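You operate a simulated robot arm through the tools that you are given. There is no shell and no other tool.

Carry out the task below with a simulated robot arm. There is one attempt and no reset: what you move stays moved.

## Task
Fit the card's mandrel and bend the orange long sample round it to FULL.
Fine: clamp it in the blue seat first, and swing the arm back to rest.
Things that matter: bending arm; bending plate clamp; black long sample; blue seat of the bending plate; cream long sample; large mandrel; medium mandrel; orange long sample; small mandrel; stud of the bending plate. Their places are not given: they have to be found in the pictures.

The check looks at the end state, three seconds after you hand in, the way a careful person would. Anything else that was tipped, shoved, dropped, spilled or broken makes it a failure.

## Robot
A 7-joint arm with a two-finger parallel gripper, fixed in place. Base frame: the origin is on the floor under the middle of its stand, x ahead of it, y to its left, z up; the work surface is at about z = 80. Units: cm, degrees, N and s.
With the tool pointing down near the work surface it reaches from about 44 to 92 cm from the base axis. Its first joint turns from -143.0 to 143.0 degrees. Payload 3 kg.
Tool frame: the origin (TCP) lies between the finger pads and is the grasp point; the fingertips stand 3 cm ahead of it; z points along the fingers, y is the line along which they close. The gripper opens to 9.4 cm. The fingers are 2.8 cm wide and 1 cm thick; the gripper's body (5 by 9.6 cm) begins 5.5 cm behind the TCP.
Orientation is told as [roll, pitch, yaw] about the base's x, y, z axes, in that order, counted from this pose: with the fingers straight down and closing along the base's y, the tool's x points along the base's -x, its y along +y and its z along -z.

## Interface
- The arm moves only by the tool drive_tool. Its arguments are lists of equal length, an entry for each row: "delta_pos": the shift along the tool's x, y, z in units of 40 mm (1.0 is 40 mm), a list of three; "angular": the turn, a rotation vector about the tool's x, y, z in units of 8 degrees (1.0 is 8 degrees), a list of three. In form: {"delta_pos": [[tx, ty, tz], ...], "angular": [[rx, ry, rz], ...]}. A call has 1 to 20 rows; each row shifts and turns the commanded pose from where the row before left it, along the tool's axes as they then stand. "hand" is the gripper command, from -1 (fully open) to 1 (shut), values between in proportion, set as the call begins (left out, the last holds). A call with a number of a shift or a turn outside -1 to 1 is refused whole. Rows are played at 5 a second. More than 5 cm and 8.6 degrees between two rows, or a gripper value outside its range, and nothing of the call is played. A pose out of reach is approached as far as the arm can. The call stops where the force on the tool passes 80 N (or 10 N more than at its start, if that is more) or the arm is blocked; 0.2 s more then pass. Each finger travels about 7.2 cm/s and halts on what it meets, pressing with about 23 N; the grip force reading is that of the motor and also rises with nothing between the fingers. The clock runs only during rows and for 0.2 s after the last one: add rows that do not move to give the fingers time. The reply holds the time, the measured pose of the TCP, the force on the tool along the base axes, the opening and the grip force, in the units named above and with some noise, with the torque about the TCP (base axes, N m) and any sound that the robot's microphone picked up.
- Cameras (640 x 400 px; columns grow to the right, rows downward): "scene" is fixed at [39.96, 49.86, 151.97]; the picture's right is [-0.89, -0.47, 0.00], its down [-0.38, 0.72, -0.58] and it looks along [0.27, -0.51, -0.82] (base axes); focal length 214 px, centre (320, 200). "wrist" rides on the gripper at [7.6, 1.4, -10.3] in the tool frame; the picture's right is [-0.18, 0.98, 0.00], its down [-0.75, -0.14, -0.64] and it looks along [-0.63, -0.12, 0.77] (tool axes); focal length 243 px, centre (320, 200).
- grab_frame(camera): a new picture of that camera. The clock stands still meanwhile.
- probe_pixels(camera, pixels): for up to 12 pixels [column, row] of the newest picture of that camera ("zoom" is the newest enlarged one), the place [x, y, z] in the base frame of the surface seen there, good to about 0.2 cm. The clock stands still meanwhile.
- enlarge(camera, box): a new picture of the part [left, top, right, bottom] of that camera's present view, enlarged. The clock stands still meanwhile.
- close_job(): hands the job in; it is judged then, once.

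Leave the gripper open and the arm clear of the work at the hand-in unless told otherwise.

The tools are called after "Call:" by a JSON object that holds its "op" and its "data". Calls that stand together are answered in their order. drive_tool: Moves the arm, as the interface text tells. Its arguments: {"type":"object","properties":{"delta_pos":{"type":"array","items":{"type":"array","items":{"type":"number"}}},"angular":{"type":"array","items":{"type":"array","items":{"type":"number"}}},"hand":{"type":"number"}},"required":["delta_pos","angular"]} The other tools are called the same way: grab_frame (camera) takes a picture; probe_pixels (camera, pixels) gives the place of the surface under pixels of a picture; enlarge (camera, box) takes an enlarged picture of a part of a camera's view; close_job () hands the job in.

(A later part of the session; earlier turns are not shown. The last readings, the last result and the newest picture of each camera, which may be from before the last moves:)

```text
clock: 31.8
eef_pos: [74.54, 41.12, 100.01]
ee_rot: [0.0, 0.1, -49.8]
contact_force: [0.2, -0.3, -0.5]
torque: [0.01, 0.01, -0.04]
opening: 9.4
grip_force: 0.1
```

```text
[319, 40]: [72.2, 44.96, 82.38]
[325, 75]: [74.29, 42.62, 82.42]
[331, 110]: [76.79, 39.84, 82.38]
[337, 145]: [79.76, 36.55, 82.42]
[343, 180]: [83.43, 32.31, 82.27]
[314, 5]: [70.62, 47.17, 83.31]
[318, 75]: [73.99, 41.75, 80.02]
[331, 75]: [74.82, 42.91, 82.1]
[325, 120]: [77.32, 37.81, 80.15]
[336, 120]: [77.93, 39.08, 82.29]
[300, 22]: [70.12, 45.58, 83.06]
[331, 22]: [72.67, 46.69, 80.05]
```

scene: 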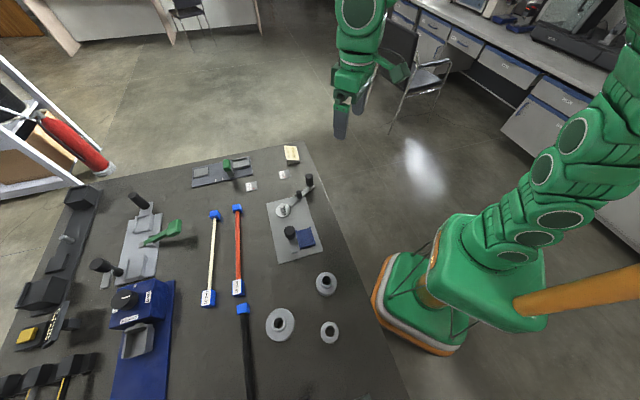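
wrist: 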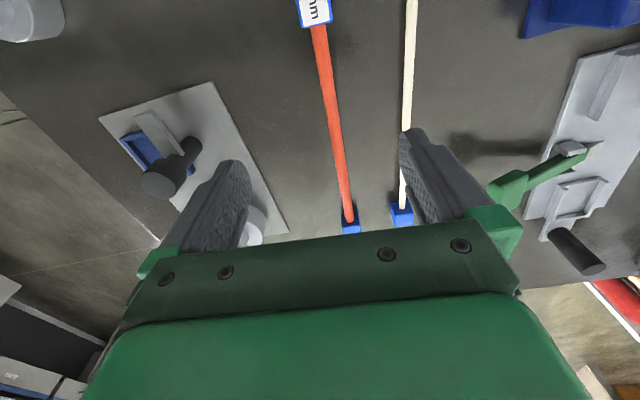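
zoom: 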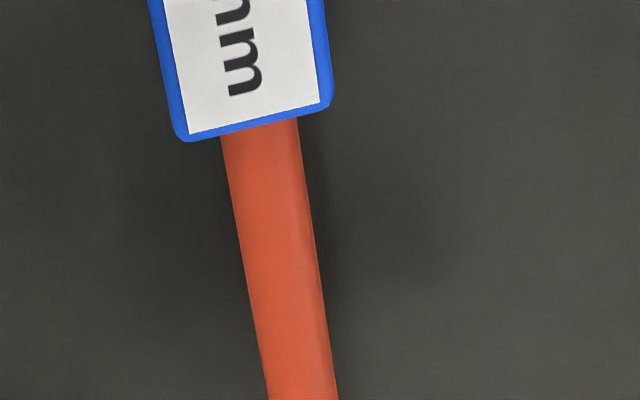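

I shift 5 cm along the rod towards the label block to see its full extent, correcting yaw by 1°.

Call:
{"op": "drive_tool", "data": {"delta_pos": [[0.6, 0, 0], [0.6, 0, 0], [0, 0, 0]], "angular": [[0, 0, 0], [0, 0, -0.125], [0, 0, 0]]}}

Call:
{"op": "enlarge", "data": {"camera": "wrist", "box": [260, 20, 380, 120]}}

```text
clock: 32.6
eef_pos: [71.52, 44.8, 99.93]
ee_rot: [-0.1, 0.1, -48.7]
contact_force: [-0.1, -0.7, 0.0]
torque: [0.03, -0.01, -0.06]
opening: 9.4
grip_force: 0.0
```

```text
4.00 times, centred on (320, 70) of wrist
```

zoom: 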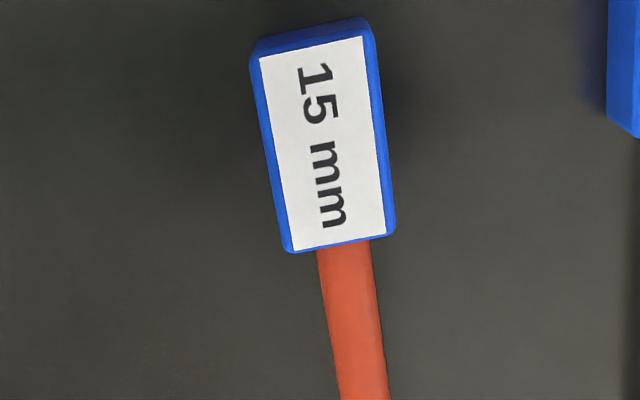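

Call:
{"op": "probe_pixels", "data": {"camera": "zoom", "pixels": [[257, 56], [366, 36], [392, 234], [290, 249], [312, 46], [340, 242], [272, 150], [381, 140], [325, 140], [345, 290], [360, 380], [300, 55]]}}

```text
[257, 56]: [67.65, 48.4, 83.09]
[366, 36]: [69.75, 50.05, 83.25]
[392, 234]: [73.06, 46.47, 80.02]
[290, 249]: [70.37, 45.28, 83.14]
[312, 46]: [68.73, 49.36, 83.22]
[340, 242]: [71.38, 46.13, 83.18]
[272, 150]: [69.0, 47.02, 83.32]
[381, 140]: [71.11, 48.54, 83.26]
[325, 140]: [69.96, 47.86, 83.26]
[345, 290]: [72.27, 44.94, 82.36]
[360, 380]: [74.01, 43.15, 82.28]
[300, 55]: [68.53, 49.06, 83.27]
```

The label block is about 2.8 × 4.4 cm, centre (70.05, 47.76). Before gripping, I measure the seat's inside in the same manner: moving over it at the same height.

Call:
{"op": "drive_tool", "data": {"delta_pos": [[-0.431, -0.807, 0], [-0.431, -0.807, 0], [-0.431, -0.807, 0], [-0.431, -0.807, 0], [-0.431, -0.807, 0], [-0.431, -0.807, 0], [-0.431, -0.807, 0], [0, 0, 0], [0, 0, 0]], "angular": [[0, 0, 0], [0, 0, 0], [0, 0, 0], [0, 0, 0], [0, 0, 0], [0, 0, 0], [0, 0, 0], [0, 0, -0.4625], [0, 0, 0]]}}

Call:
{"op": "grab_frame", "data": {"camera": "wrist"}}

Call:
{"op": "enlarge", "data": {"camera": "wrist", "box": [250, 10, 390, 120]}}

```text
clock: 34.6
eef_pos: [62.39, 20.74, 99.98]
ee_rot: [0.0, -0.1, -45.0]
contact_force: [0.7, -0.6, -0.3]
torque: [0.0, 0.01, -0.01]
opening: 9.4
grip_force: 0.1
```

```text
taken
```

wrist: 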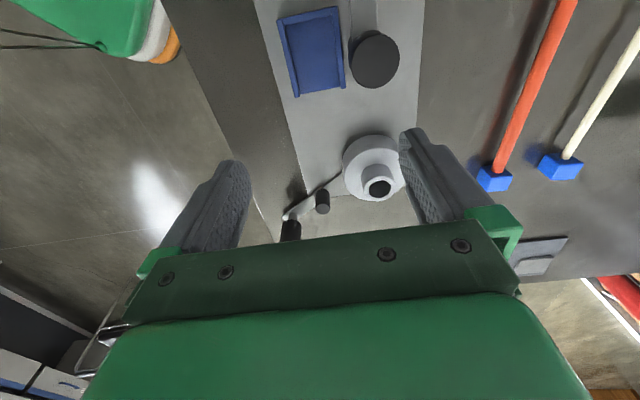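

```text
3.64 times, centred on (320, 65) of wrist
```

zoom: 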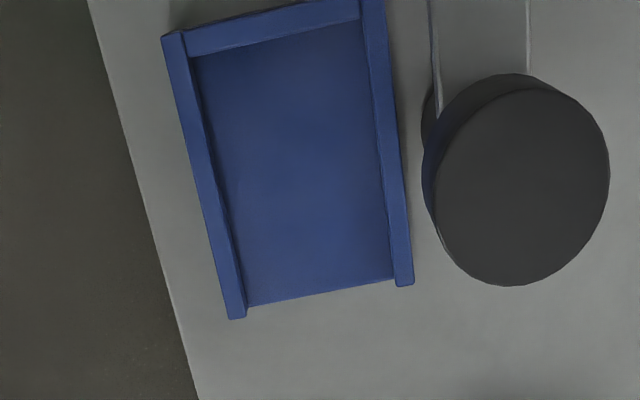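

Call:
{"op": "probe_pixels", "data": {"camera": "zoom", "pixels": [[203, 180], [395, 160], [175, 40], [372, 8], [236, 312], [404, 280], [225, 180], [380, 165], [270, 42], [275, 30], [320, 285], [300, 160]]}}

Call:
{"op": "probe_pixels", "data": {"camera": "zoom", "pixels": [[520, 185], [435, 190], [606, 175], [515, 92], [520, 282], [433, 60], [527, 60], [480, 30], [424, 140], [250, 300], [392, 277], [480, 60]]}}

```text
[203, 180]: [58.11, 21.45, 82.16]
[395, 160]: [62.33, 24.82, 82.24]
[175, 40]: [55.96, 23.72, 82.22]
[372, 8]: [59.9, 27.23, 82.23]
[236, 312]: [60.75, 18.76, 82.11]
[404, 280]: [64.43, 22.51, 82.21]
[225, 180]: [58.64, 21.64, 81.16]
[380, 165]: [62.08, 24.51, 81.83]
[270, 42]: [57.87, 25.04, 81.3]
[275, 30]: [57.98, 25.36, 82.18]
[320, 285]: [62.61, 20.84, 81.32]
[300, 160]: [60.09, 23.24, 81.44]
```

```text
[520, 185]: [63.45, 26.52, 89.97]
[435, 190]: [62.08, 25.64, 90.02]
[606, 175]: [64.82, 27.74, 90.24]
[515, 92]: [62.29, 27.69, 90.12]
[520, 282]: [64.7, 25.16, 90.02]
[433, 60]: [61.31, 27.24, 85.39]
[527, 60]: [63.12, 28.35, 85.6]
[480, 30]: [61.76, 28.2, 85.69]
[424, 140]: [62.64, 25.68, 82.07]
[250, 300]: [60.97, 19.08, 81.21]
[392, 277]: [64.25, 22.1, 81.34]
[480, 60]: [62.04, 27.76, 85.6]
```

The seat is wide (inside about 4.75 × 6.35 cm), clamp axis at (63.45, 26.5), knob 3.5 cm across, bar reaching 5.8 cm. So the block can sit with the rod just alongside the mandrel. Now to the orange rod: I go above the grip point (75.24, 41.66), align yaw, part-open to 6 cm, and lower to z≈92.

Call:
{"op": "drive_tool", "data": {"delta_pos": [[0.204, 0.853, 0], [0.204, 0.853, 0], [0.204, 0.853, 0], [0.204, 0.853, 0], [0.204, 0.853, 0], [0.204, 0.853, 0], [0.204, 0.853, 0], [0, 0, 0], [0, 0, 0.7], [0, 0, 0.8], [0, 0, 0.5], [0, 0, 0]], "angular": [[0, 0, 0], [0, 0, 0], [0, 0, 0], [0, 0, 0], [0, 0, 0], [0, 0, 0], [0, 0, 0], [0, 0, 0.475], [0, 0, 0], [0, 0, 0], [0, 0, 0], [0, 0, 0]], "hand": -0.277}}

Call:
{"op": "grab_frame", "data": {"camera": "wrist"}}

```text
clock: 37.2
eef_pos: [75.25, 41.67, 91.98]
ee_rot: [0.0, 0.0, -48.8]
contact_force: [0.0, -0.4, -0.2]
torque: [0.02, 0.04, 0.0]
opening: 6.02
grip_force: 0.1
```

```text
taken
```

wrist: 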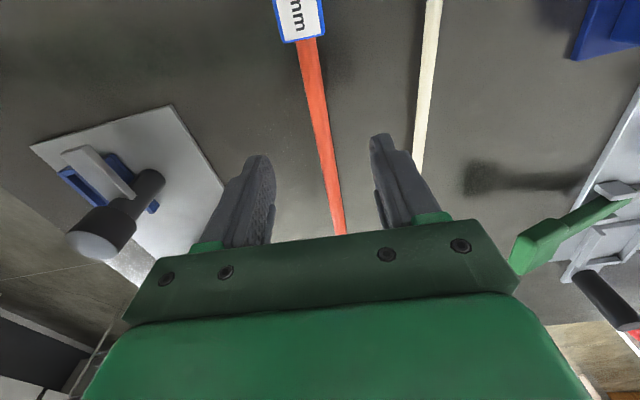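

The rod lies midway between the finger tips. I descend to z≈83.4.

Call:
{"op": "drive_tool", "data": {"delta_pos": [[0, 0, 0.6], [0, 0, 0.7], [0, 0, 0.5], [0, 0, 0.3], [0, 0, 0.045], [0, 0, 0]], "angular": [[0, 0, 0], [0, 0, 0], [0, 0, 0], [0, 0, 0], [0, 0, 0], [0, 0, 0]]}}

Call:
{"op": "drive_tool", "data": {"delta_pos": [[0, 0, 0], [0, 0, 0], [0, 0, 0], [0, 0, 0], [0, 0, 0], [0, 0, 0], [0, 0, 0]], "angular": [[0, 0, 0], [0, 0, 0], [0, 0, 0], [0, 0, 0], [0, 0, 0], [0, 0, 0], [0, 0, 0]], "hand": 1}}

Call:
{"op": "grab_frame", "data": {"camera": "wrist"}}

```text
clock: 38.6
eef_pos: [75.18, 41.72, 83.3]
ee_rot: [0.0, 0.0, -48.8]
contact_force: [0.0, -1.0, 0.2]
torque: [-0.01, -0.03, 0.01]
opening: 6.0
grip_force: 0.0
```

```text
clock: 40.2
eef_pos: [75.13, 41.65, 83.25]
ee_rot: [0.0, 0.0, -48.8]
contact_force: [0.2, 0.1, 0.0]
torque: [0.0, 0.01, -0.07]
opening: 1.4
grip_force: 23.4
```

```text
taken
```

wrist: 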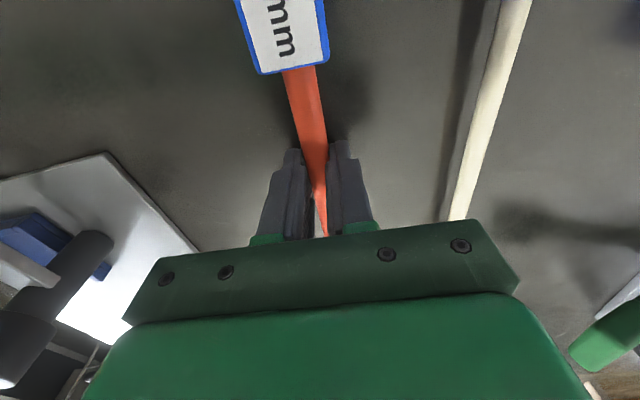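

Opening 1.4 cm — the rod is gripped. A slow small lift to read the load and tilt.

Call:
{"op": "drive_tool", "data": {"delta_pos": [[0, 0, -0.1], [0, 0, -0.1], [0, 0, -0.15], [0, 0, -0.15], [0, 0, 0]], "angular": [[0, 0, 0], [0, 0, 0], [0, 0, 0], [0, 0, 0], [0, 0, 0]]}}

Call:
{"op": "grab_frame", "data": {"camera": "wrist"}}

Call:
{"op": "enlarge", "data": {"camera": "scene", "box": [190, 195, 290, 315]}}

```text
clock: 41.4
eef_pos: [75.2, 41.72, 85.39]
ee_rot: [0.0, 0.0, -48.8]
contact_force: [-0.5, -0.2, -1.9]
torque: [0.04, 0.05, 0.02]
opening: 1.43
grip_force: 23.1
```

```text
taken
```

wrist: 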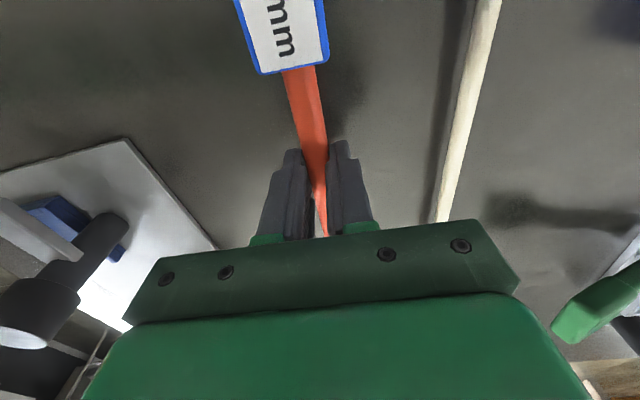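

```text
3.33 times, centred on (240, 255) of scene
```

zoom: 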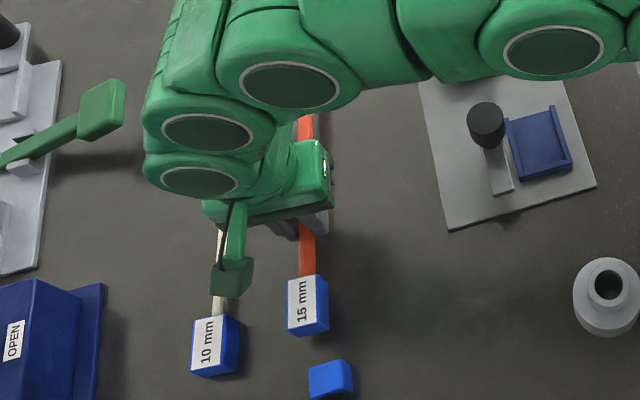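

It holds level (1.9 N, small torque). I lift to z≈98.

Call:
{"op": "drive_tool", "data": {"delta_pos": [[0, 0, -0.2], [0, 0, -0.35], [0, 0, -0.5], [0, 0, -0.6], [0, 0, -0.6], [0, 0, -0.5], [0, 0, -0.3], [0, 0, -0.1], [0, 0, 0]], "angular": [[0, 0, 0], [0, 0, 0], [0, 0, 0], [0, 0, 0], [0, 0, 0], [0, 0, 0], [0, 0, 0], [0, 0, 0], [0, 0, 0]]}}

Call:
{"op": "grab_frame", "data": {"camera": "wrist"}}

Call:
{"op": "grab_frame", "data": {"camera": "scene"}}

```text
clock: 43.4
eef_pos: [75.28, 41.66, 97.86]
ee_rot: [0.0, 0.0, -48.8]
contact_force: [0.0, 0.3, -0.4]
torque: [0.01, 0.02, -0.01]
opening: 1.43
grip_force: 23.1
```

```text
taken
```

wrist: 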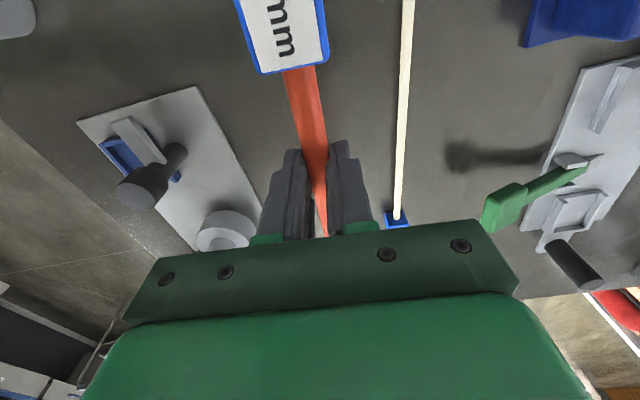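

```text
taken
```

scene: 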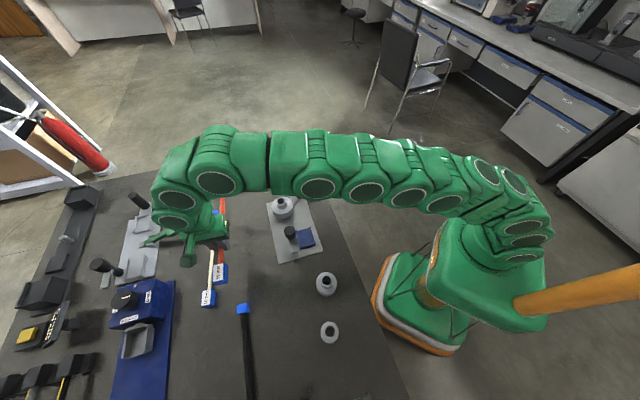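

I probe the held label block's near edge relative to the TCP.

Call:
{"op": "probe_pixels", "data": {"camera": "wrist", "pixels": [[263, 70], [326, 60], [294, 65], [282, 30], [304, 90], [308, 110], [311, 130], [246, 20], [320, 20], [283, 10]]}}

```text
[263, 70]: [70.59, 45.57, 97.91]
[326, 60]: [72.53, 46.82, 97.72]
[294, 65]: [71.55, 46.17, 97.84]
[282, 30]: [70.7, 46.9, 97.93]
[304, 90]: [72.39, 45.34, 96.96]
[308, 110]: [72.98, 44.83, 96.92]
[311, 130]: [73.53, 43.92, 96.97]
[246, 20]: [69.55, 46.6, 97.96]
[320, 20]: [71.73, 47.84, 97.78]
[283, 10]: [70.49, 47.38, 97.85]
```

Call:
{"op": "enlarge", "data": {"camera": "wrist", "box": [240, 120, 390, 250]}}

```text
3.08 times, centred on (315, 185) of wrist
```

zoom: 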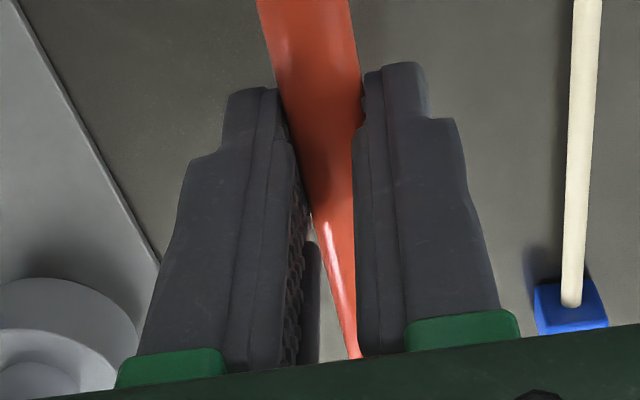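

The rod is centred between the fingers and level; its block is 8.0 cm ahead along the tool's x. I turn to −45° and carry it over the plate to TCP (65.95, 17.52) at z≈98.

Call:
{"op": "drive_tool", "data": {"delta_pos": [[0, 0, 0], [-0.131, -0.296, 0], [-0.262, -0.592, 0], [-0.262, -0.592, 0], [-0.262, -0.592, 0], [-0.262, -0.592, 0], [-0.262, -0.592, 0], [-0.262, -0.592, 0], [-0.262, -0.592, 0], [-0.262, -0.592, 0], [-0.262, -0.592, 0], [-0.131, -0.296, 0], [0, 0, 0]], "angular": [[0, 0, -0.475], [0, 0, 0], [0, 0, 0], [0, 0, 0], [0, 0, 0], [0, 0, 0], [0, 0, 0], [0, 0, 0], [0, 0, 0], [0, 0, 0], [0, 0, 0], [0, 0, 0], [0, 0, 0]]}}

Call:
{"op": "grab_frame", "data": {"camera": "wrist"}}

Call:
{"op": "enlarge", "data": {"camera": "scene", "box": [240, 140, 350, 270]}}

```text
clock: 46.2
eef_pos: [65.93, 17.53, 97.98]
ee_rot: [0.0, 0.1, -45.0]
contact_force: [1.1, -1.3, -0.7]
torque: [0.03, 0.04, 0.03]
opening: 1.4
grip_force: 22.7
```

```text
taken
```

wrist: 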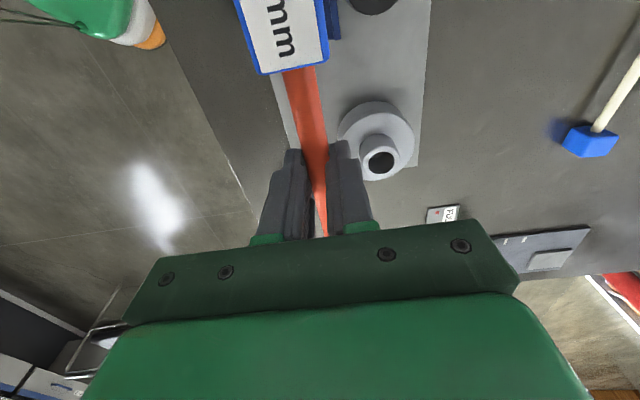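

```text
3.08 times, centred on (295, 205) of scene
```

zoom: 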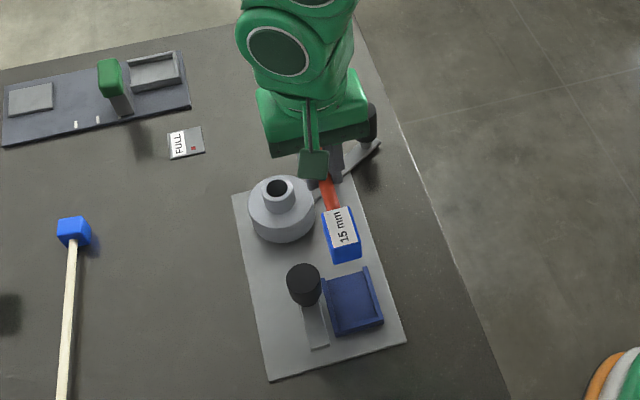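

Now I compare the held sample with the mandrel in this same view.

Call:
{"op": "probe_pixels", "data": {"camera": "wrist", "pixels": [[294, 65], [263, 70], [326, 60], [303, 85], [311, 125], [341, 135], [412, 140], [376, 104], [360, 155], [397, 155], [377, 138], [332, 20]]}}

```text
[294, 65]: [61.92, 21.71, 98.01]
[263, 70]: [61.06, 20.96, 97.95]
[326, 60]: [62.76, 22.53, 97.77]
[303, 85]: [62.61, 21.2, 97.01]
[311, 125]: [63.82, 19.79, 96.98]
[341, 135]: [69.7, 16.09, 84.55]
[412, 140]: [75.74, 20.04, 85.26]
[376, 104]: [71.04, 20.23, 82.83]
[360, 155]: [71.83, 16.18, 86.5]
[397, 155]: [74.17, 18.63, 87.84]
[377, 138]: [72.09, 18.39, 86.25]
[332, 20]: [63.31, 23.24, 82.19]
```

The rod centre is at v≈−4.86 (mandrel edge at −4.0, rod radius 0.75), block centre at u≈13.6: good. I shift 0.2 cm outward for clearance and lower to z≈90.

Call:
{"op": "drive_tool", "data": {"delta_pos": [[0, -0.05, 0.3], [0, 0, 0.5], [0, 0, 0.6], [0, 0, 0.4], [0, 0, 0.2], [0, 0, 0]], "angular": [[0, 0, 0], [0, 0, 0], [0, 0, 0], [0, 0, 0], [0, 0, 0], [0, 0, 0]]}}

Call:
{"op": "grab_frame", "data": {"camera": "wrist"}}

Call:
{"op": "enlarge", "data": {"camera": "scene", "box": [240, 140, 350, 270]}}

```text
clock: 47.6
eef_pos: [65.75, 17.46, 90.14]
ee_rot: [0.0, 0.0, -44.9]
contact_force: [0.3, -0.5, -1.7]
torque: [0.04, 0.02, 0.02]
opening: 1.42
grip_force: 23.5
```

```text
taken
```

wrist: 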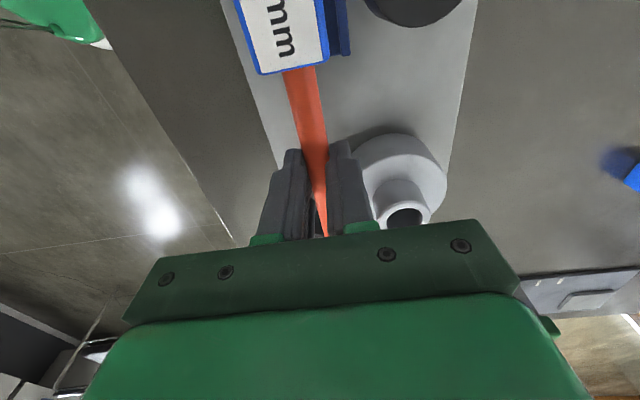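

```text
3.08 times, centred on (295, 205) of scene
```

zoom: 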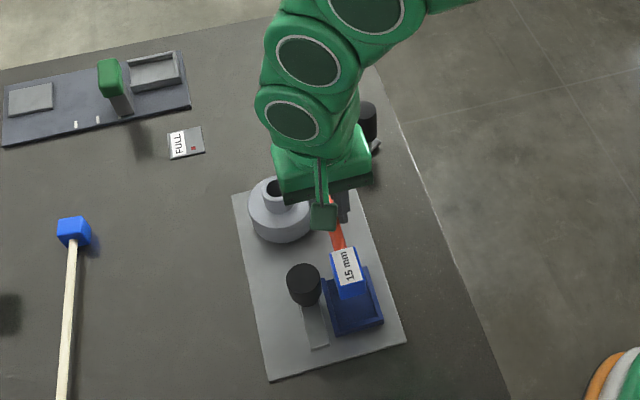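

Call:
{"op": "probe_pixels", "data": {"camera": "wrist", "pixels": [[294, 65], [263, 70], [326, 60], [303, 85], [311, 125], [440, 170], [370, 160], [400, 140], [420, 212], [378, 212], [345, 40], [335, 20]]}}

```text
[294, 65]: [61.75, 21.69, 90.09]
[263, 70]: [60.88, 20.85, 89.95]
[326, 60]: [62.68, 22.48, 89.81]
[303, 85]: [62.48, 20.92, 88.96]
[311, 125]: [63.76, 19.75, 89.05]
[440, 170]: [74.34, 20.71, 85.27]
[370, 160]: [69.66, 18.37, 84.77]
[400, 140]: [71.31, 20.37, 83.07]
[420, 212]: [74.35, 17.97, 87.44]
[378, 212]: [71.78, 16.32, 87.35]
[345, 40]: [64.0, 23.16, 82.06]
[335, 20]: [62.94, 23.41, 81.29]
```

Alignment holds: rod at v≈−5.03, clear of mandrel by ~0.3 and of the roller by ~0.6 cm. I lower to z≈85.3, then finely.

Call:
{"op": "drive_tool", "data": {"delta_pos": [[0, 0, 0.2], [0, 0, 0.25], [0, 0, 0.25], [0, 0, 0.25], [0, 0, 0.15], [0, 0, 0.1], [0, 0, 0]], "angular": [[0, 0, 0], [0, 0, 0], [0, 0, 0], [0, 0, 0], [0, 0, 0], [0, 0, 0], [0, 0, 0]]}}

Call:
{"op": "grab_frame", "data": {"camera": "wrist"}}

Call:
{"op": "enlarge", "data": {"camera": "scene", "box": [240, 140, 350, 270]}}

```text
clock: 49.2
eef_pos: [65.85, 17.31, 85.19]
ee_rot: [0.0, 0.0, -45.0]
contact_force: [-0.1, 0.1, -1.1]
torque: [0.04, 0.02, 0.03]
opening: 1.39
grip_force: 23.4
```

```text
taken
```

wrist: 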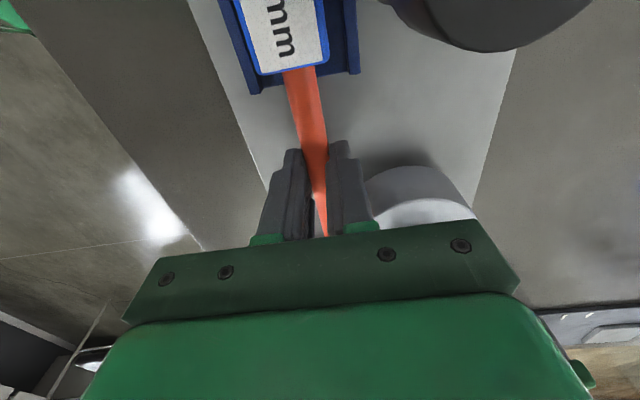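

```text
3.08 times, centred on (295, 205) of scene
```

zoom: 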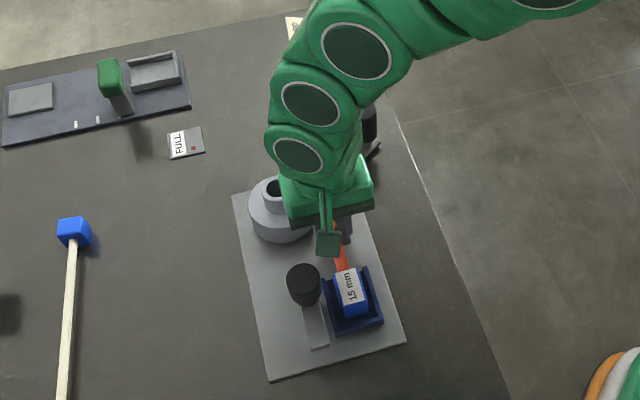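

The block is inside the seat outline. I lower in fine steps until it touches the floor.

Call:
{"op": "drive_tool", "data": {"delta_pos": [[0, 0, 0.03], [0, 0, 0.03], [0, 0, 0.03], [0, 0, 0]], "angular": [[0, 0, 0], [0, 0, 0], [0, 0, 0], [0, 0, 0]]}}

Call:
{"op": "drive_tool", "data": {"delta_pos": [[0, 0, 0.02], [0, 0, 0.02], [0, 0, 0]], "angular": [[0, 0, 0], [0, 0, 0], [0, 0, 0]]}}

```text
clock: 50.2
eef_pos: [65.67, 17.42, 84.77]
ee_rot: [0.0, 0.1, -44.9]
contact_force: [0.4, 0.7, -0.7]
torque: [0.04, 0.02, 0.01]
opening: 1.4
grip_force: 22.9
```

```text
clock: 51.0
eef_pos: [65.68, 17.41, 84.61]
ee_rot: [-0.1, 0.0, -45.0]
contact_force: [0.7, 0.7, -1.1]
torque: [0.06, 0.02, 0.0]
opening: 1.39
grip_force: 23.1
```

Call:
{"op": "drive_tool", "data": {"delta_pos": [[0, 0, 0.02], [0, 0, 0.02], [0, 0, 0]], "angular": [[0, 0, 0], [0, 0, 0], [0, 0, 0]]}}

```text
clock: 51.8
eef_pos: [65.8, 17.35, 84.53]
ee_rot: [0.0, 0.0, -45.0]
contact_force: [-1.2, -0.5, 9.5]
torque: [0.42, 0.43, 0.06]
opening: 1.39
grip_force: 22.5
```

The block is down on the seat floor (9.5 N). I release by opening to 4 cm only and rise.

Call:
{"op": "drive_tool", "data": {"delta_pos": [[0, 0, -0.01], [0, 0, 0], [0, 0, 0], [0, 0, 0], [0, 0, -0.2], [0, 0, -0.5], [0, 0, -0.8], [0, 0, -1], [0, 0, -1], [0, 0, 0]], "angular": [[0, 0, 0], [0, 0, 0], [0, 0, 0], [0, 0, 0], [0, 0, 0], [0, 0, 0], [0, 0, 0], [0, 0, 0], [0, 0, 0], [0, 0, 0]], "hand": 0.149}}

Call:
{"op": "grab_frame", "data": {"camera": "wrist"}}

Call:
{"op": "enlarge", "data": {"camera": "scene", "box": [240, 140, 350, 270]}}

```text
clock: 54.0
eef_pos: [65.85, 17.31, 98.49]
ee_rot: [0.0, 0.0, -45.0]
contact_force: [-0.9, 0.1, 0.0]
torque: [-0.01, 0.02, -0.03]
opening: 4.01
grip_force: 0.0
```

```text
taken
```

wrist: 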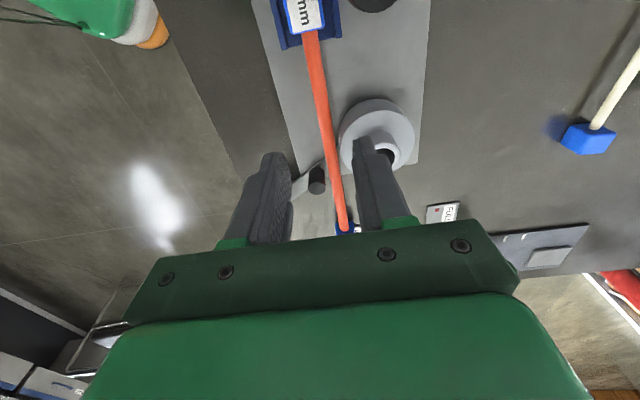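

```text
3.08 times, centred on (295, 205) of scene
```

zoom: 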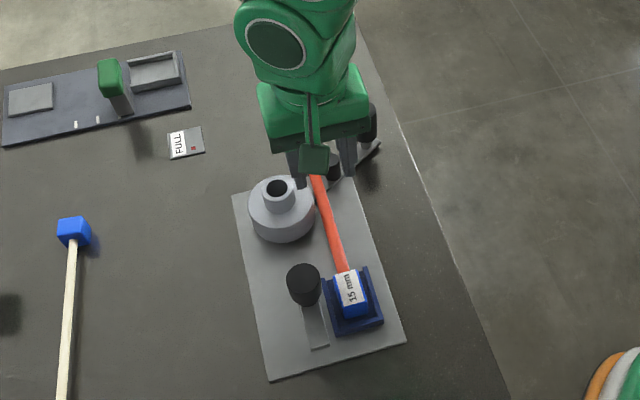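

The sample lies in the seat and passes between mandrel and roller. I check whether it tipped, by probing along rod and block.

Call:
{"op": "probe_pixels", "data": {"camera": "wrist", "pixels": [[309, 22], [312, 40], [317, 70], [322, 100], [328, 135], [335, 170], [342, 210], [303, 10], [322, 20], [290, 25], [347, 228], [317, 178]]}}

Call:
{"op": "enlarge", "data": {"camera": "wrist", "box": [270, 0, 420, 120]}}

```text
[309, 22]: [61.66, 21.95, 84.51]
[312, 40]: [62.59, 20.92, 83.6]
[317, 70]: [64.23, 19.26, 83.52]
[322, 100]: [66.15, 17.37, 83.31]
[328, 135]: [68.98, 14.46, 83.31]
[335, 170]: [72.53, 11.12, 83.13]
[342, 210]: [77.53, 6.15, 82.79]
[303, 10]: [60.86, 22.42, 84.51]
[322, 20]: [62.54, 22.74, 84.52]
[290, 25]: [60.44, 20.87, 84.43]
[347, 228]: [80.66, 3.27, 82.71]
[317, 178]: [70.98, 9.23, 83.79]
```

```text
3.33 times, centred on (345, 60) of wrist
```

zoom: 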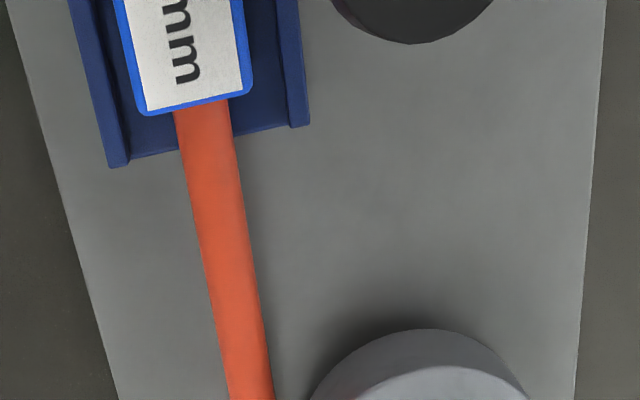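

It sags about 2° with its far end on the HALF tile; the clamp should hold it. I move over the clamp knob (63.45, 26.5) with the fingers opened to 6.5 cm.

Call:
{"op": "drive_tool", "data": {"delta_pos": [[0.5, 0.3, 0], [0.8, 0.45, 0], [0.75, 0.45, 0], [0, 0, 0.3], [0, 0, 0.3], [0, 0, 0]], "angular": [[0, 0, 0], [0, 0, 0], [0, 0, 0], [0, 0, 0], [0, 0, 0], [0, 0, 0]], "hand": -0.383}}

Call:
{"op": "grab_frame", "data": {"camera": "wrist"}}

```text
clock: 55.4
eef_pos: [63.32, 26.64, 96.19]
ee_rot: [-0.1, 0.1, -45.0]
contact_force: [0.4, 0.4, 0.6]
torque: [-0.01, 0.0, 0.02]
opening: 6.49
grip_force: 0.1
```

```text
taken
```

wrist: 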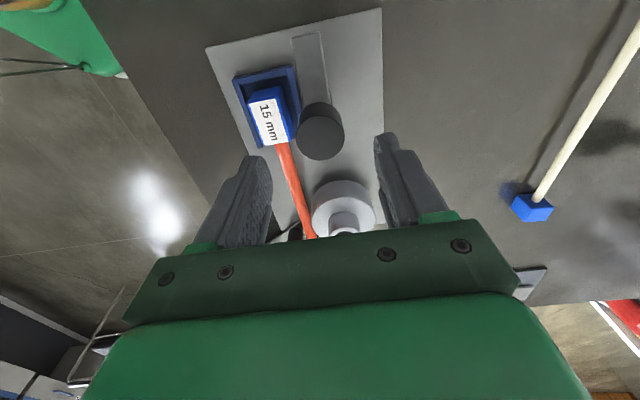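

The knob (322,135) is right under the TCP. A zoom of the bar, block and seat before gripping.

Call:
{"op": "enlarge", "data": {"camera": "wrist", "box": [220, 10, 390, 170]}}

```text
2.50 times, centred on (305, 90) of wrist
```

zoom: 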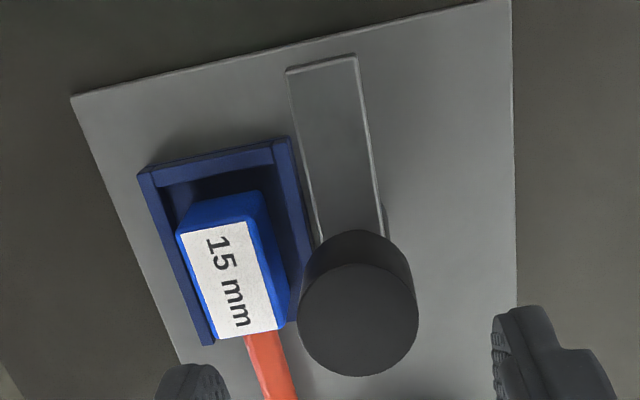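

Call:
{"op": "probe_pixels", "data": {"camera": "zoom", "pixels": [[190, 236], [240, 224], [205, 338], [270, 330], [225, 280], [183, 290], [260, 260], [330, 100], [300, 75], [355, 62], [320, 230], [378, 225]]}}

```text
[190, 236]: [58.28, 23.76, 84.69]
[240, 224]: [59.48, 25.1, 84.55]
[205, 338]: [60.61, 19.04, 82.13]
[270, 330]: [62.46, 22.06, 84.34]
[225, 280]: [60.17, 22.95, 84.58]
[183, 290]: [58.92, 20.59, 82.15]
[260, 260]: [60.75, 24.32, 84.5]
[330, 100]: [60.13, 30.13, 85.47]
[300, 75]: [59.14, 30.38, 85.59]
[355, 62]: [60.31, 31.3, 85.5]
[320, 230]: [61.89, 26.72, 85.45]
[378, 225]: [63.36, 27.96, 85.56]
```

Block top is 84.4–84.7, bar top 85.5. I descend on the knob to z≈89.2 and close.

Call:
{"op": "drive_tool", "data": {"delta_pos": [[-0.04, 0, 0.5], [0, 0, 0.6], [0, 0, 0.4], [0, 0, 0.22], [0, 0, 0]], "angular": [[0, 0, 0], [0, 0, 0], [0, 0, 0], [0, 0, 0], [0, 0, 0]]}}

Call:
{"op": "drive_tool", "data": {"delta_pos": [[0, 0, 0], [0, 0, 0], [0, 0, 0], [0, 0, 0], [0, 0, 0], [0, 0, 0]], "angular": [[0, 0, 0], [0, 0, 0], [0, 0, 0], [0, 0, 0], [0, 0, 0], [0, 0, 0]], "hand": 1}}

Call:
{"op": "grab_frame", "data": {"camera": "wrist"}}

```text
clock: 56.6
eef_pos: [63.41, 26.42, 89.14]
ee_rot: [0.0, 0.0, -45.0]
contact_force: [0.3, 0.7, 0.6]
torque: [0.0, -0.01, 0.0]
opening: 6.5
grip_force: 0.0
```

```text
clock: 58.0
eef_pos: [63.52, 26.53, 89.2]
ee_rot: [0.0, 0.0, -45.0]
contact_force: [-4.6, -2.7, 1.5]
torque: [0.27, -0.14, 0.0]
opening: 3.58
grip_force: 44.7
```

```text
taken
```

wrist: 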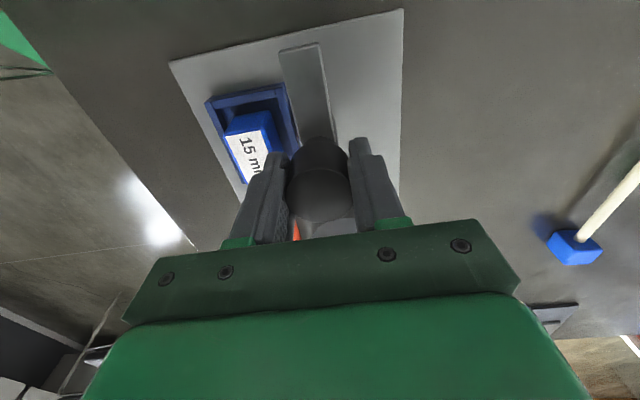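

The knob is gripped (3.58 cm). I turn it counter-clockwise (yaw +24° first) and see whether the bar follows.

Call:
{"op": "drive_tool", "data": {"delta_pos": [[0, 0, 0], [0, 0, 0], [0, 0, 0], [0, 0, 0], [0, 0, 0], [0, 0, 0]], "angular": [[0, 0, -0.4], [0, 0, -0.7], [0, 0, -0.7], [0, 0, -0.7], [0, 0, -0.5], [0, 0, 0]]}}

Call:
{"op": "enlarge", "data": {"camera": "scene", "box": [255, 195, 345, 275]}}

Call:
{"op": "grab_frame", "data": {"camera": "wrist"}}

```text
clock: 59.4
eef_pos: [63.37, 26.49, 89.21]
ee_rot: [-0.2, 0.2, -21.0]
contact_force: [-5.9, -13.9, -14.4]
torque: [0.47, -0.08, -0.02]
opening: 3.59
grip_force: 45.1
```

```text
5.00 times, centred on (300, 235) of scene
```

zoom: 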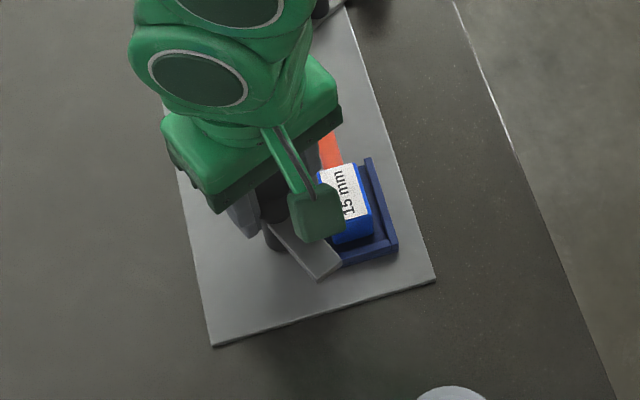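

```text
taken
```

wrist: 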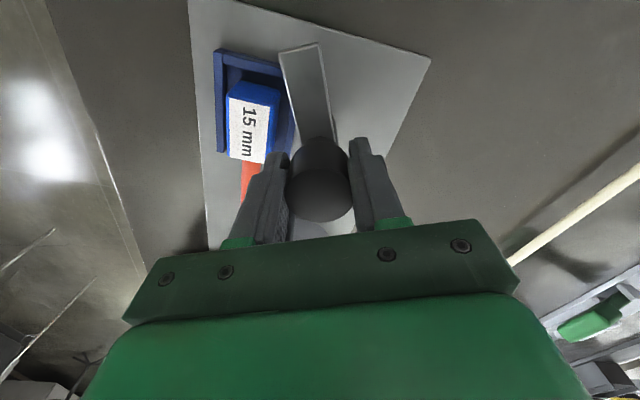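

The bar follows the knob. A downward pull of 14 N shows; I probe the bar's height to see whether it lowers as it turns.

Call:
{"op": "probe_pixels", "data": {"camera": "wrist", "pixels": [[290, 60], [315, 55], [305, 90], [315, 120], [320, 195], [320, 210], [240, 105], [262, 105], [235, 155], [255, 90]]}}

```text
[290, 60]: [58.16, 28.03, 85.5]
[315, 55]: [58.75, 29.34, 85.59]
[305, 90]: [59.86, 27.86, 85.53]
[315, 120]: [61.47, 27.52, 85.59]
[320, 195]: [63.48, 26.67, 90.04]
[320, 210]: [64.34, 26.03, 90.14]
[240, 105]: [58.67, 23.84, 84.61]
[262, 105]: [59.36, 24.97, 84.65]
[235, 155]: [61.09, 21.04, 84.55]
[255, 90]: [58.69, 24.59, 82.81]
```

The bar's height is unchanged (85.5). I continue turning another 22°.

Call:
{"op": "drive_tool", "data": {"delta_pos": [[0, 0, 0], [0, 0, 0], [0, 0, 0], [0, 0, 0], [0, 0, 0]], "angular": [[0, 0, -0.6], [0, 0, -0.7], [0, 0, -0.7], [0, 0, -0.7], [0, 0, 0]]}}

Call:
{"op": "grab_frame", "data": {"camera": "wrist"}}

```text
clock: 60.6
eef_pos: [63.47, 26.53, 89.19]
ee_rot: [-0.1, 0.0, 0.6]
contact_force: [-7.6, -27.8, -20.0]
torque: [0.18, 0.04, -0.04]
opening: 3.59
grip_force: 45.2
```

```text
taken
```

wrist: 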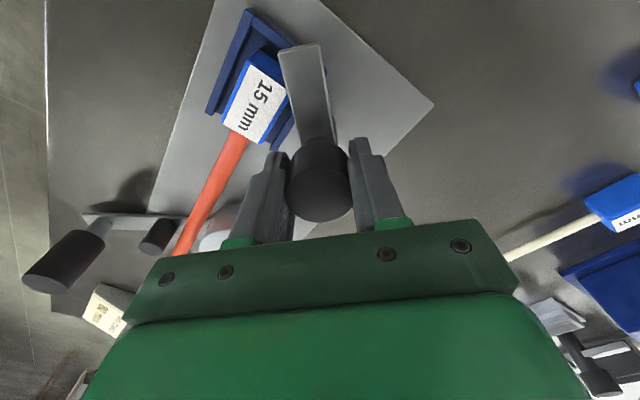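

The side force grows to −28 N in y and −20 N in z because of a slight offset in the grip. I nudge the tool 1 mm that way to relax it.

Call:
{"op": "drive_tool", "data": {"delta_pos": [[0, -0.02, 0.02], [0, 0, 0]], "angular": [[0, 0, 0], [0, 0, 0]]}}

```text
clock: 61.2
eef_pos: [63.44, 26.47, 89.19]
ee_rot: [0.1, 0.0, 0.6]
contact_force: [-11.2, -17.4, -4.6]
torque: [-0.77, 0.83, -0.03]
opening: 3.59
grip_force: 45.1
```

Relaxed. I turn another 16°, then read again.

Call:
{"op": "drive_tool", "data": {"delta_pos": [[0, -0.01, 0], [0, 0, 0], [0, 0, 0], [0, 0, 0]], "angular": [[0, 0, -0.6], [0, 0, -0.7], [0, 0, -0.7], [0, 0, 0]]}}

Call:
{"op": "grab_frame", "data": {"camera": "wrist"}}

```text
clock: 62.2
eef_pos: [63.47, 26.44, 89.18]
ee_rot: [0.1, -0.1, 16.8]
contact_force: [-19.0, 0.4, 8.6]
torque: [-0.41, -0.13, -0.01]
opening: 3.58
grip_force: 45.2
```

```text
taken
```

wrist: 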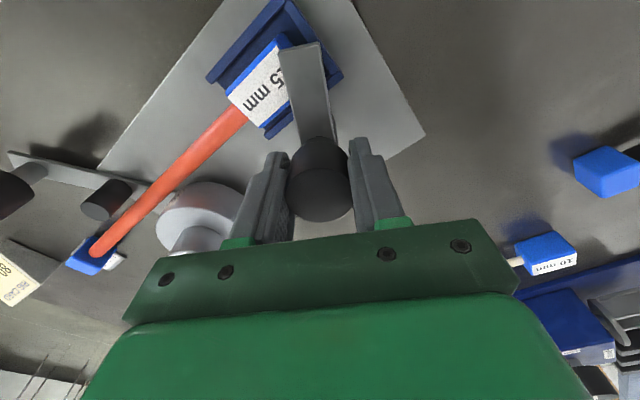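

The bar is passing over the block. I relieve the −19 N in x and turn on by 16°.

Call:
{"op": "drive_tool", "data": {"delta_pos": [[0.03, 0.008, -0.005], [0, 0, 0], [0, 0, 0], [0, 0, 0], [0, 0, 0]], "angular": [[0, 0, 0], [0, 0, -0.6], [0, 0, -0.7], [0, 0, -0.7], [0, 0, 0]]}}

Call:
{"op": "grab_frame", "data": {"camera": "wrist"}}

Call:
{"op": "enlarge", "data": {"camera": "scene", "box": [255, 195, 345, 275]}}

```text
clock: 63.4
eef_pos: [63.41, 26.37, 89.24]
ee_rot: [0.1, 0.0, 32.6]
contact_force: [24.0, 2.5, 1.0]
torque: [0.83, -0.4, 0.0]
opening: 3.59
grip_force: 45.2
```

```text
taken
```

wrist: 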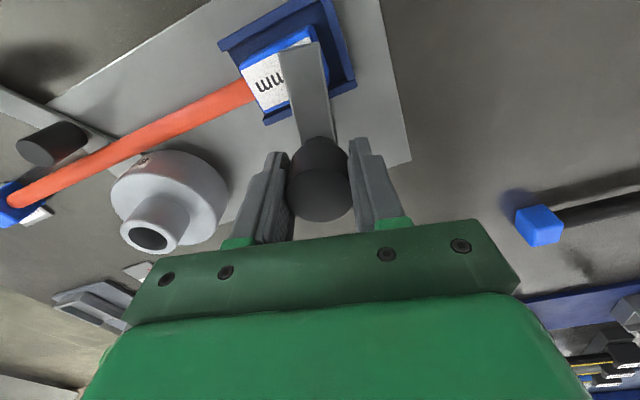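

```text
5.00 times, centred on (300, 235) of scene
```

zoom: 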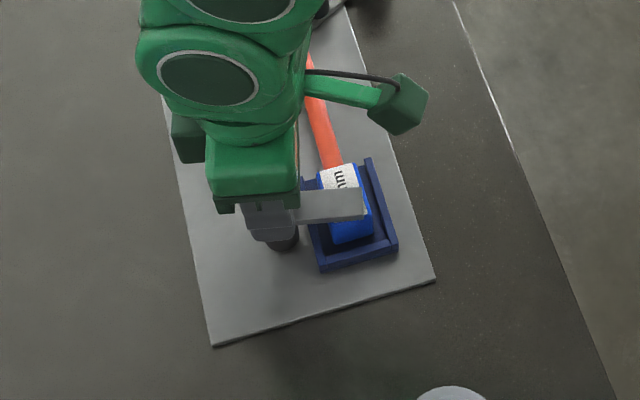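

The bar is over the block; 12° remain. I relieve the +24 N in x and finish the turn to 90°.

Call:
{"op": "drive_tool", "data": {"delta_pos": [[-0.03, -0.02, 0], [0, 0, 0], [0, 0, 0], [0, 0, 0], [0, 0, 0]], "angular": [[0, 0, 0], [0, 0, -0.55], [0, 0, -0.5], [0, 0, -0.5], [0, 0, 0]]}}

Call:
{"op": "grab_frame", "data": {"camera": "wrist"}}

Call:
{"op": "enlarge", "data": {"camera": "wrist", "box": [190, 0, 400, 160]}}

```text
clock: 64.6
eef_pos: [63.46, 26.36, 89.08]
ee_rot: [-0.1, -0.1, 45.0]
contact_force: [-8.6, 6.9, 29.0]
torque: [-0.73, 0.43, -0.1]
opening: 3.57
grip_force: 45.2
```

```text
taken
```

wrist: 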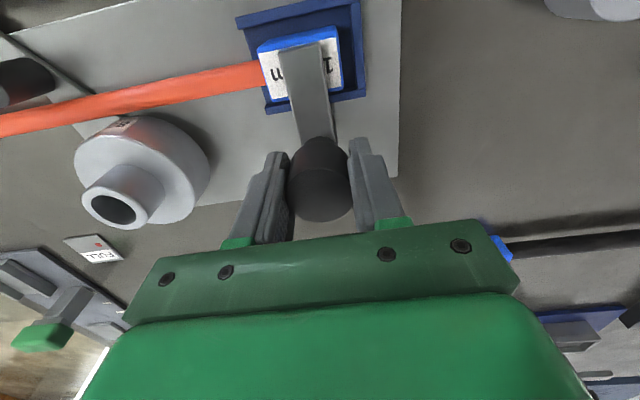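

```text
2.50 times, centred on (295, 80) of wrist
```

zoom: 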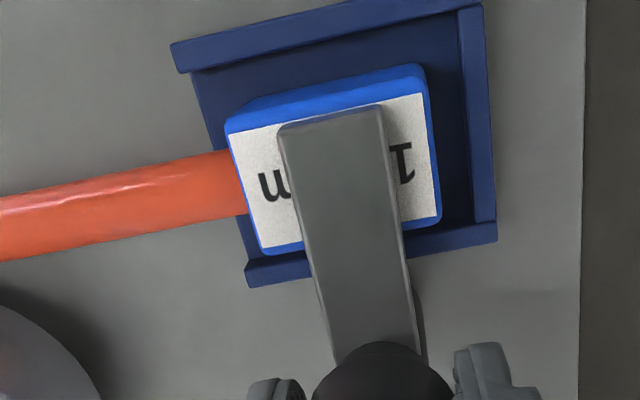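

The bar lies squarely across the block. I check the heights of bar, block and rod to see whether it clamps.

Call:
{"op": "probe_pixels", "data": {"camera": "zoom", "pixels": [[330, 130], [350, 200], [370, 320], [245, 140], [265, 235], [410, 110], [425, 205], [220, 180], [100, 205], [10, 225], [300, 130], [390, 120]]}}

Call:
{"op": "probe_pixels", "data": {"camera": "wrist", "pixels": [[250, 74], [200, 85], [150, 95], [100, 107], [50, 115], [10, 122], [20, 80], [320, 195], [315, 212], [95, 160], [180, 150], [110, 208]]}}

```text
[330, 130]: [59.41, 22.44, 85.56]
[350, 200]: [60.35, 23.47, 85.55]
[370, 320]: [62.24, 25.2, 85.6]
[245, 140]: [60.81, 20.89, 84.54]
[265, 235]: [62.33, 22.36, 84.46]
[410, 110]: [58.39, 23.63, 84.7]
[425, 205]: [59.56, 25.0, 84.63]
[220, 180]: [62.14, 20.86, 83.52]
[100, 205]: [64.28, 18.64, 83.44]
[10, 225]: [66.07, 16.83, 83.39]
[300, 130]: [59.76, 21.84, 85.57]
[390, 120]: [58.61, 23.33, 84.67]
```

```text
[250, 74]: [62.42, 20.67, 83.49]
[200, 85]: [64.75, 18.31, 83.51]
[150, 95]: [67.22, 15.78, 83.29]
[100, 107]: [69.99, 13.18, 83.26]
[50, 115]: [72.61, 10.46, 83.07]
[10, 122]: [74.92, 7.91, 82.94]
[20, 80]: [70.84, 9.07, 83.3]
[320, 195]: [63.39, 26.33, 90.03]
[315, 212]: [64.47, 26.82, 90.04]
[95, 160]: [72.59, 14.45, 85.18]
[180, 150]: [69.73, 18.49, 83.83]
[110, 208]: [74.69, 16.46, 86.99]
```

The bar's direction is now exactly across the seat (225°). I release the knob and rise to inspect.

Call:
{"op": "drive_tool", "data": {"delta_pos": [[0, 0, 0], [0, 0, 0], [0, 0, 0], [0, 0, 0], [0, 0, -0.3], [0, 0, -0.7], [0, 0, -1], [0, 0, -0.5], [0, 0, 0]], "angular": [[0, 0, 0], [0, 0, 0], [0, 0, 0], [0, 0, 0], [0, 0, 0], [0, 0, 0], [0, 0, 0], [0, 0, 0], [0, 0, 0]], "hand": -0.383}}

Call:
{"op": "grab_frame", "data": {"camera": "wrist"}}

Call:
{"op": "enlarge", "data": {"camera": "scene", "box": [255, 195, 345, 275]}}

```text
clock: 66.6
eef_pos: [63.46, 26.38, 99.1]
ee_rot: [-0.1, 0.0, 45.0]
contact_force: [-0.6, -0.5, -0.4]
torque: [0.0, 0.01, -0.01]
opening: 6.51
grip_force: 0.0
```

```text
taken
```

wrist: 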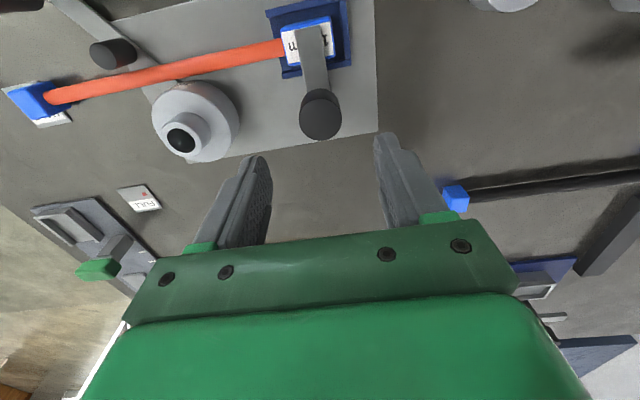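

```text
5.00 times, centred on (300, 235) of scene
```

zoom: 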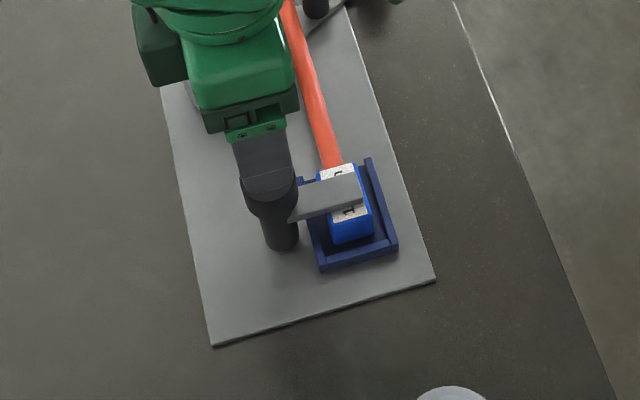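

Call:
{"op": "enlarge", "data": {"camera": "wrist", "box": [0, 20, 180, 180]}}

Call:
{"op": "enlarge", "data": {"camera": "wrist", "box": [140, 0, 360, 170]}}

```text
2.50 times, centred on (90, 100) of wrist
```

zoom: 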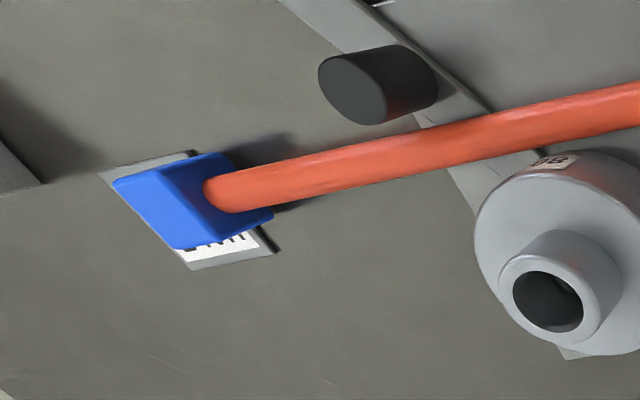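

```text
2.35 times, centred on (250, 85) of wrist
```

zoom: 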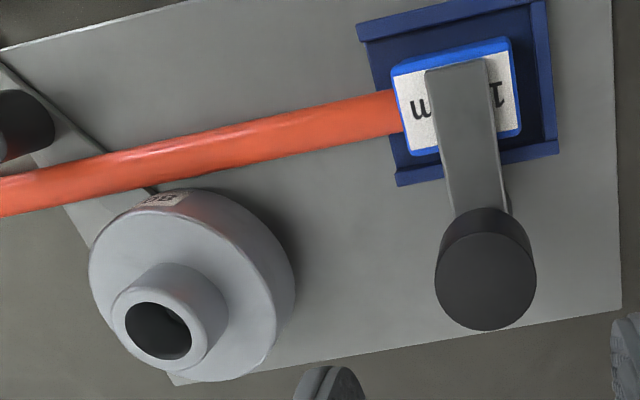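

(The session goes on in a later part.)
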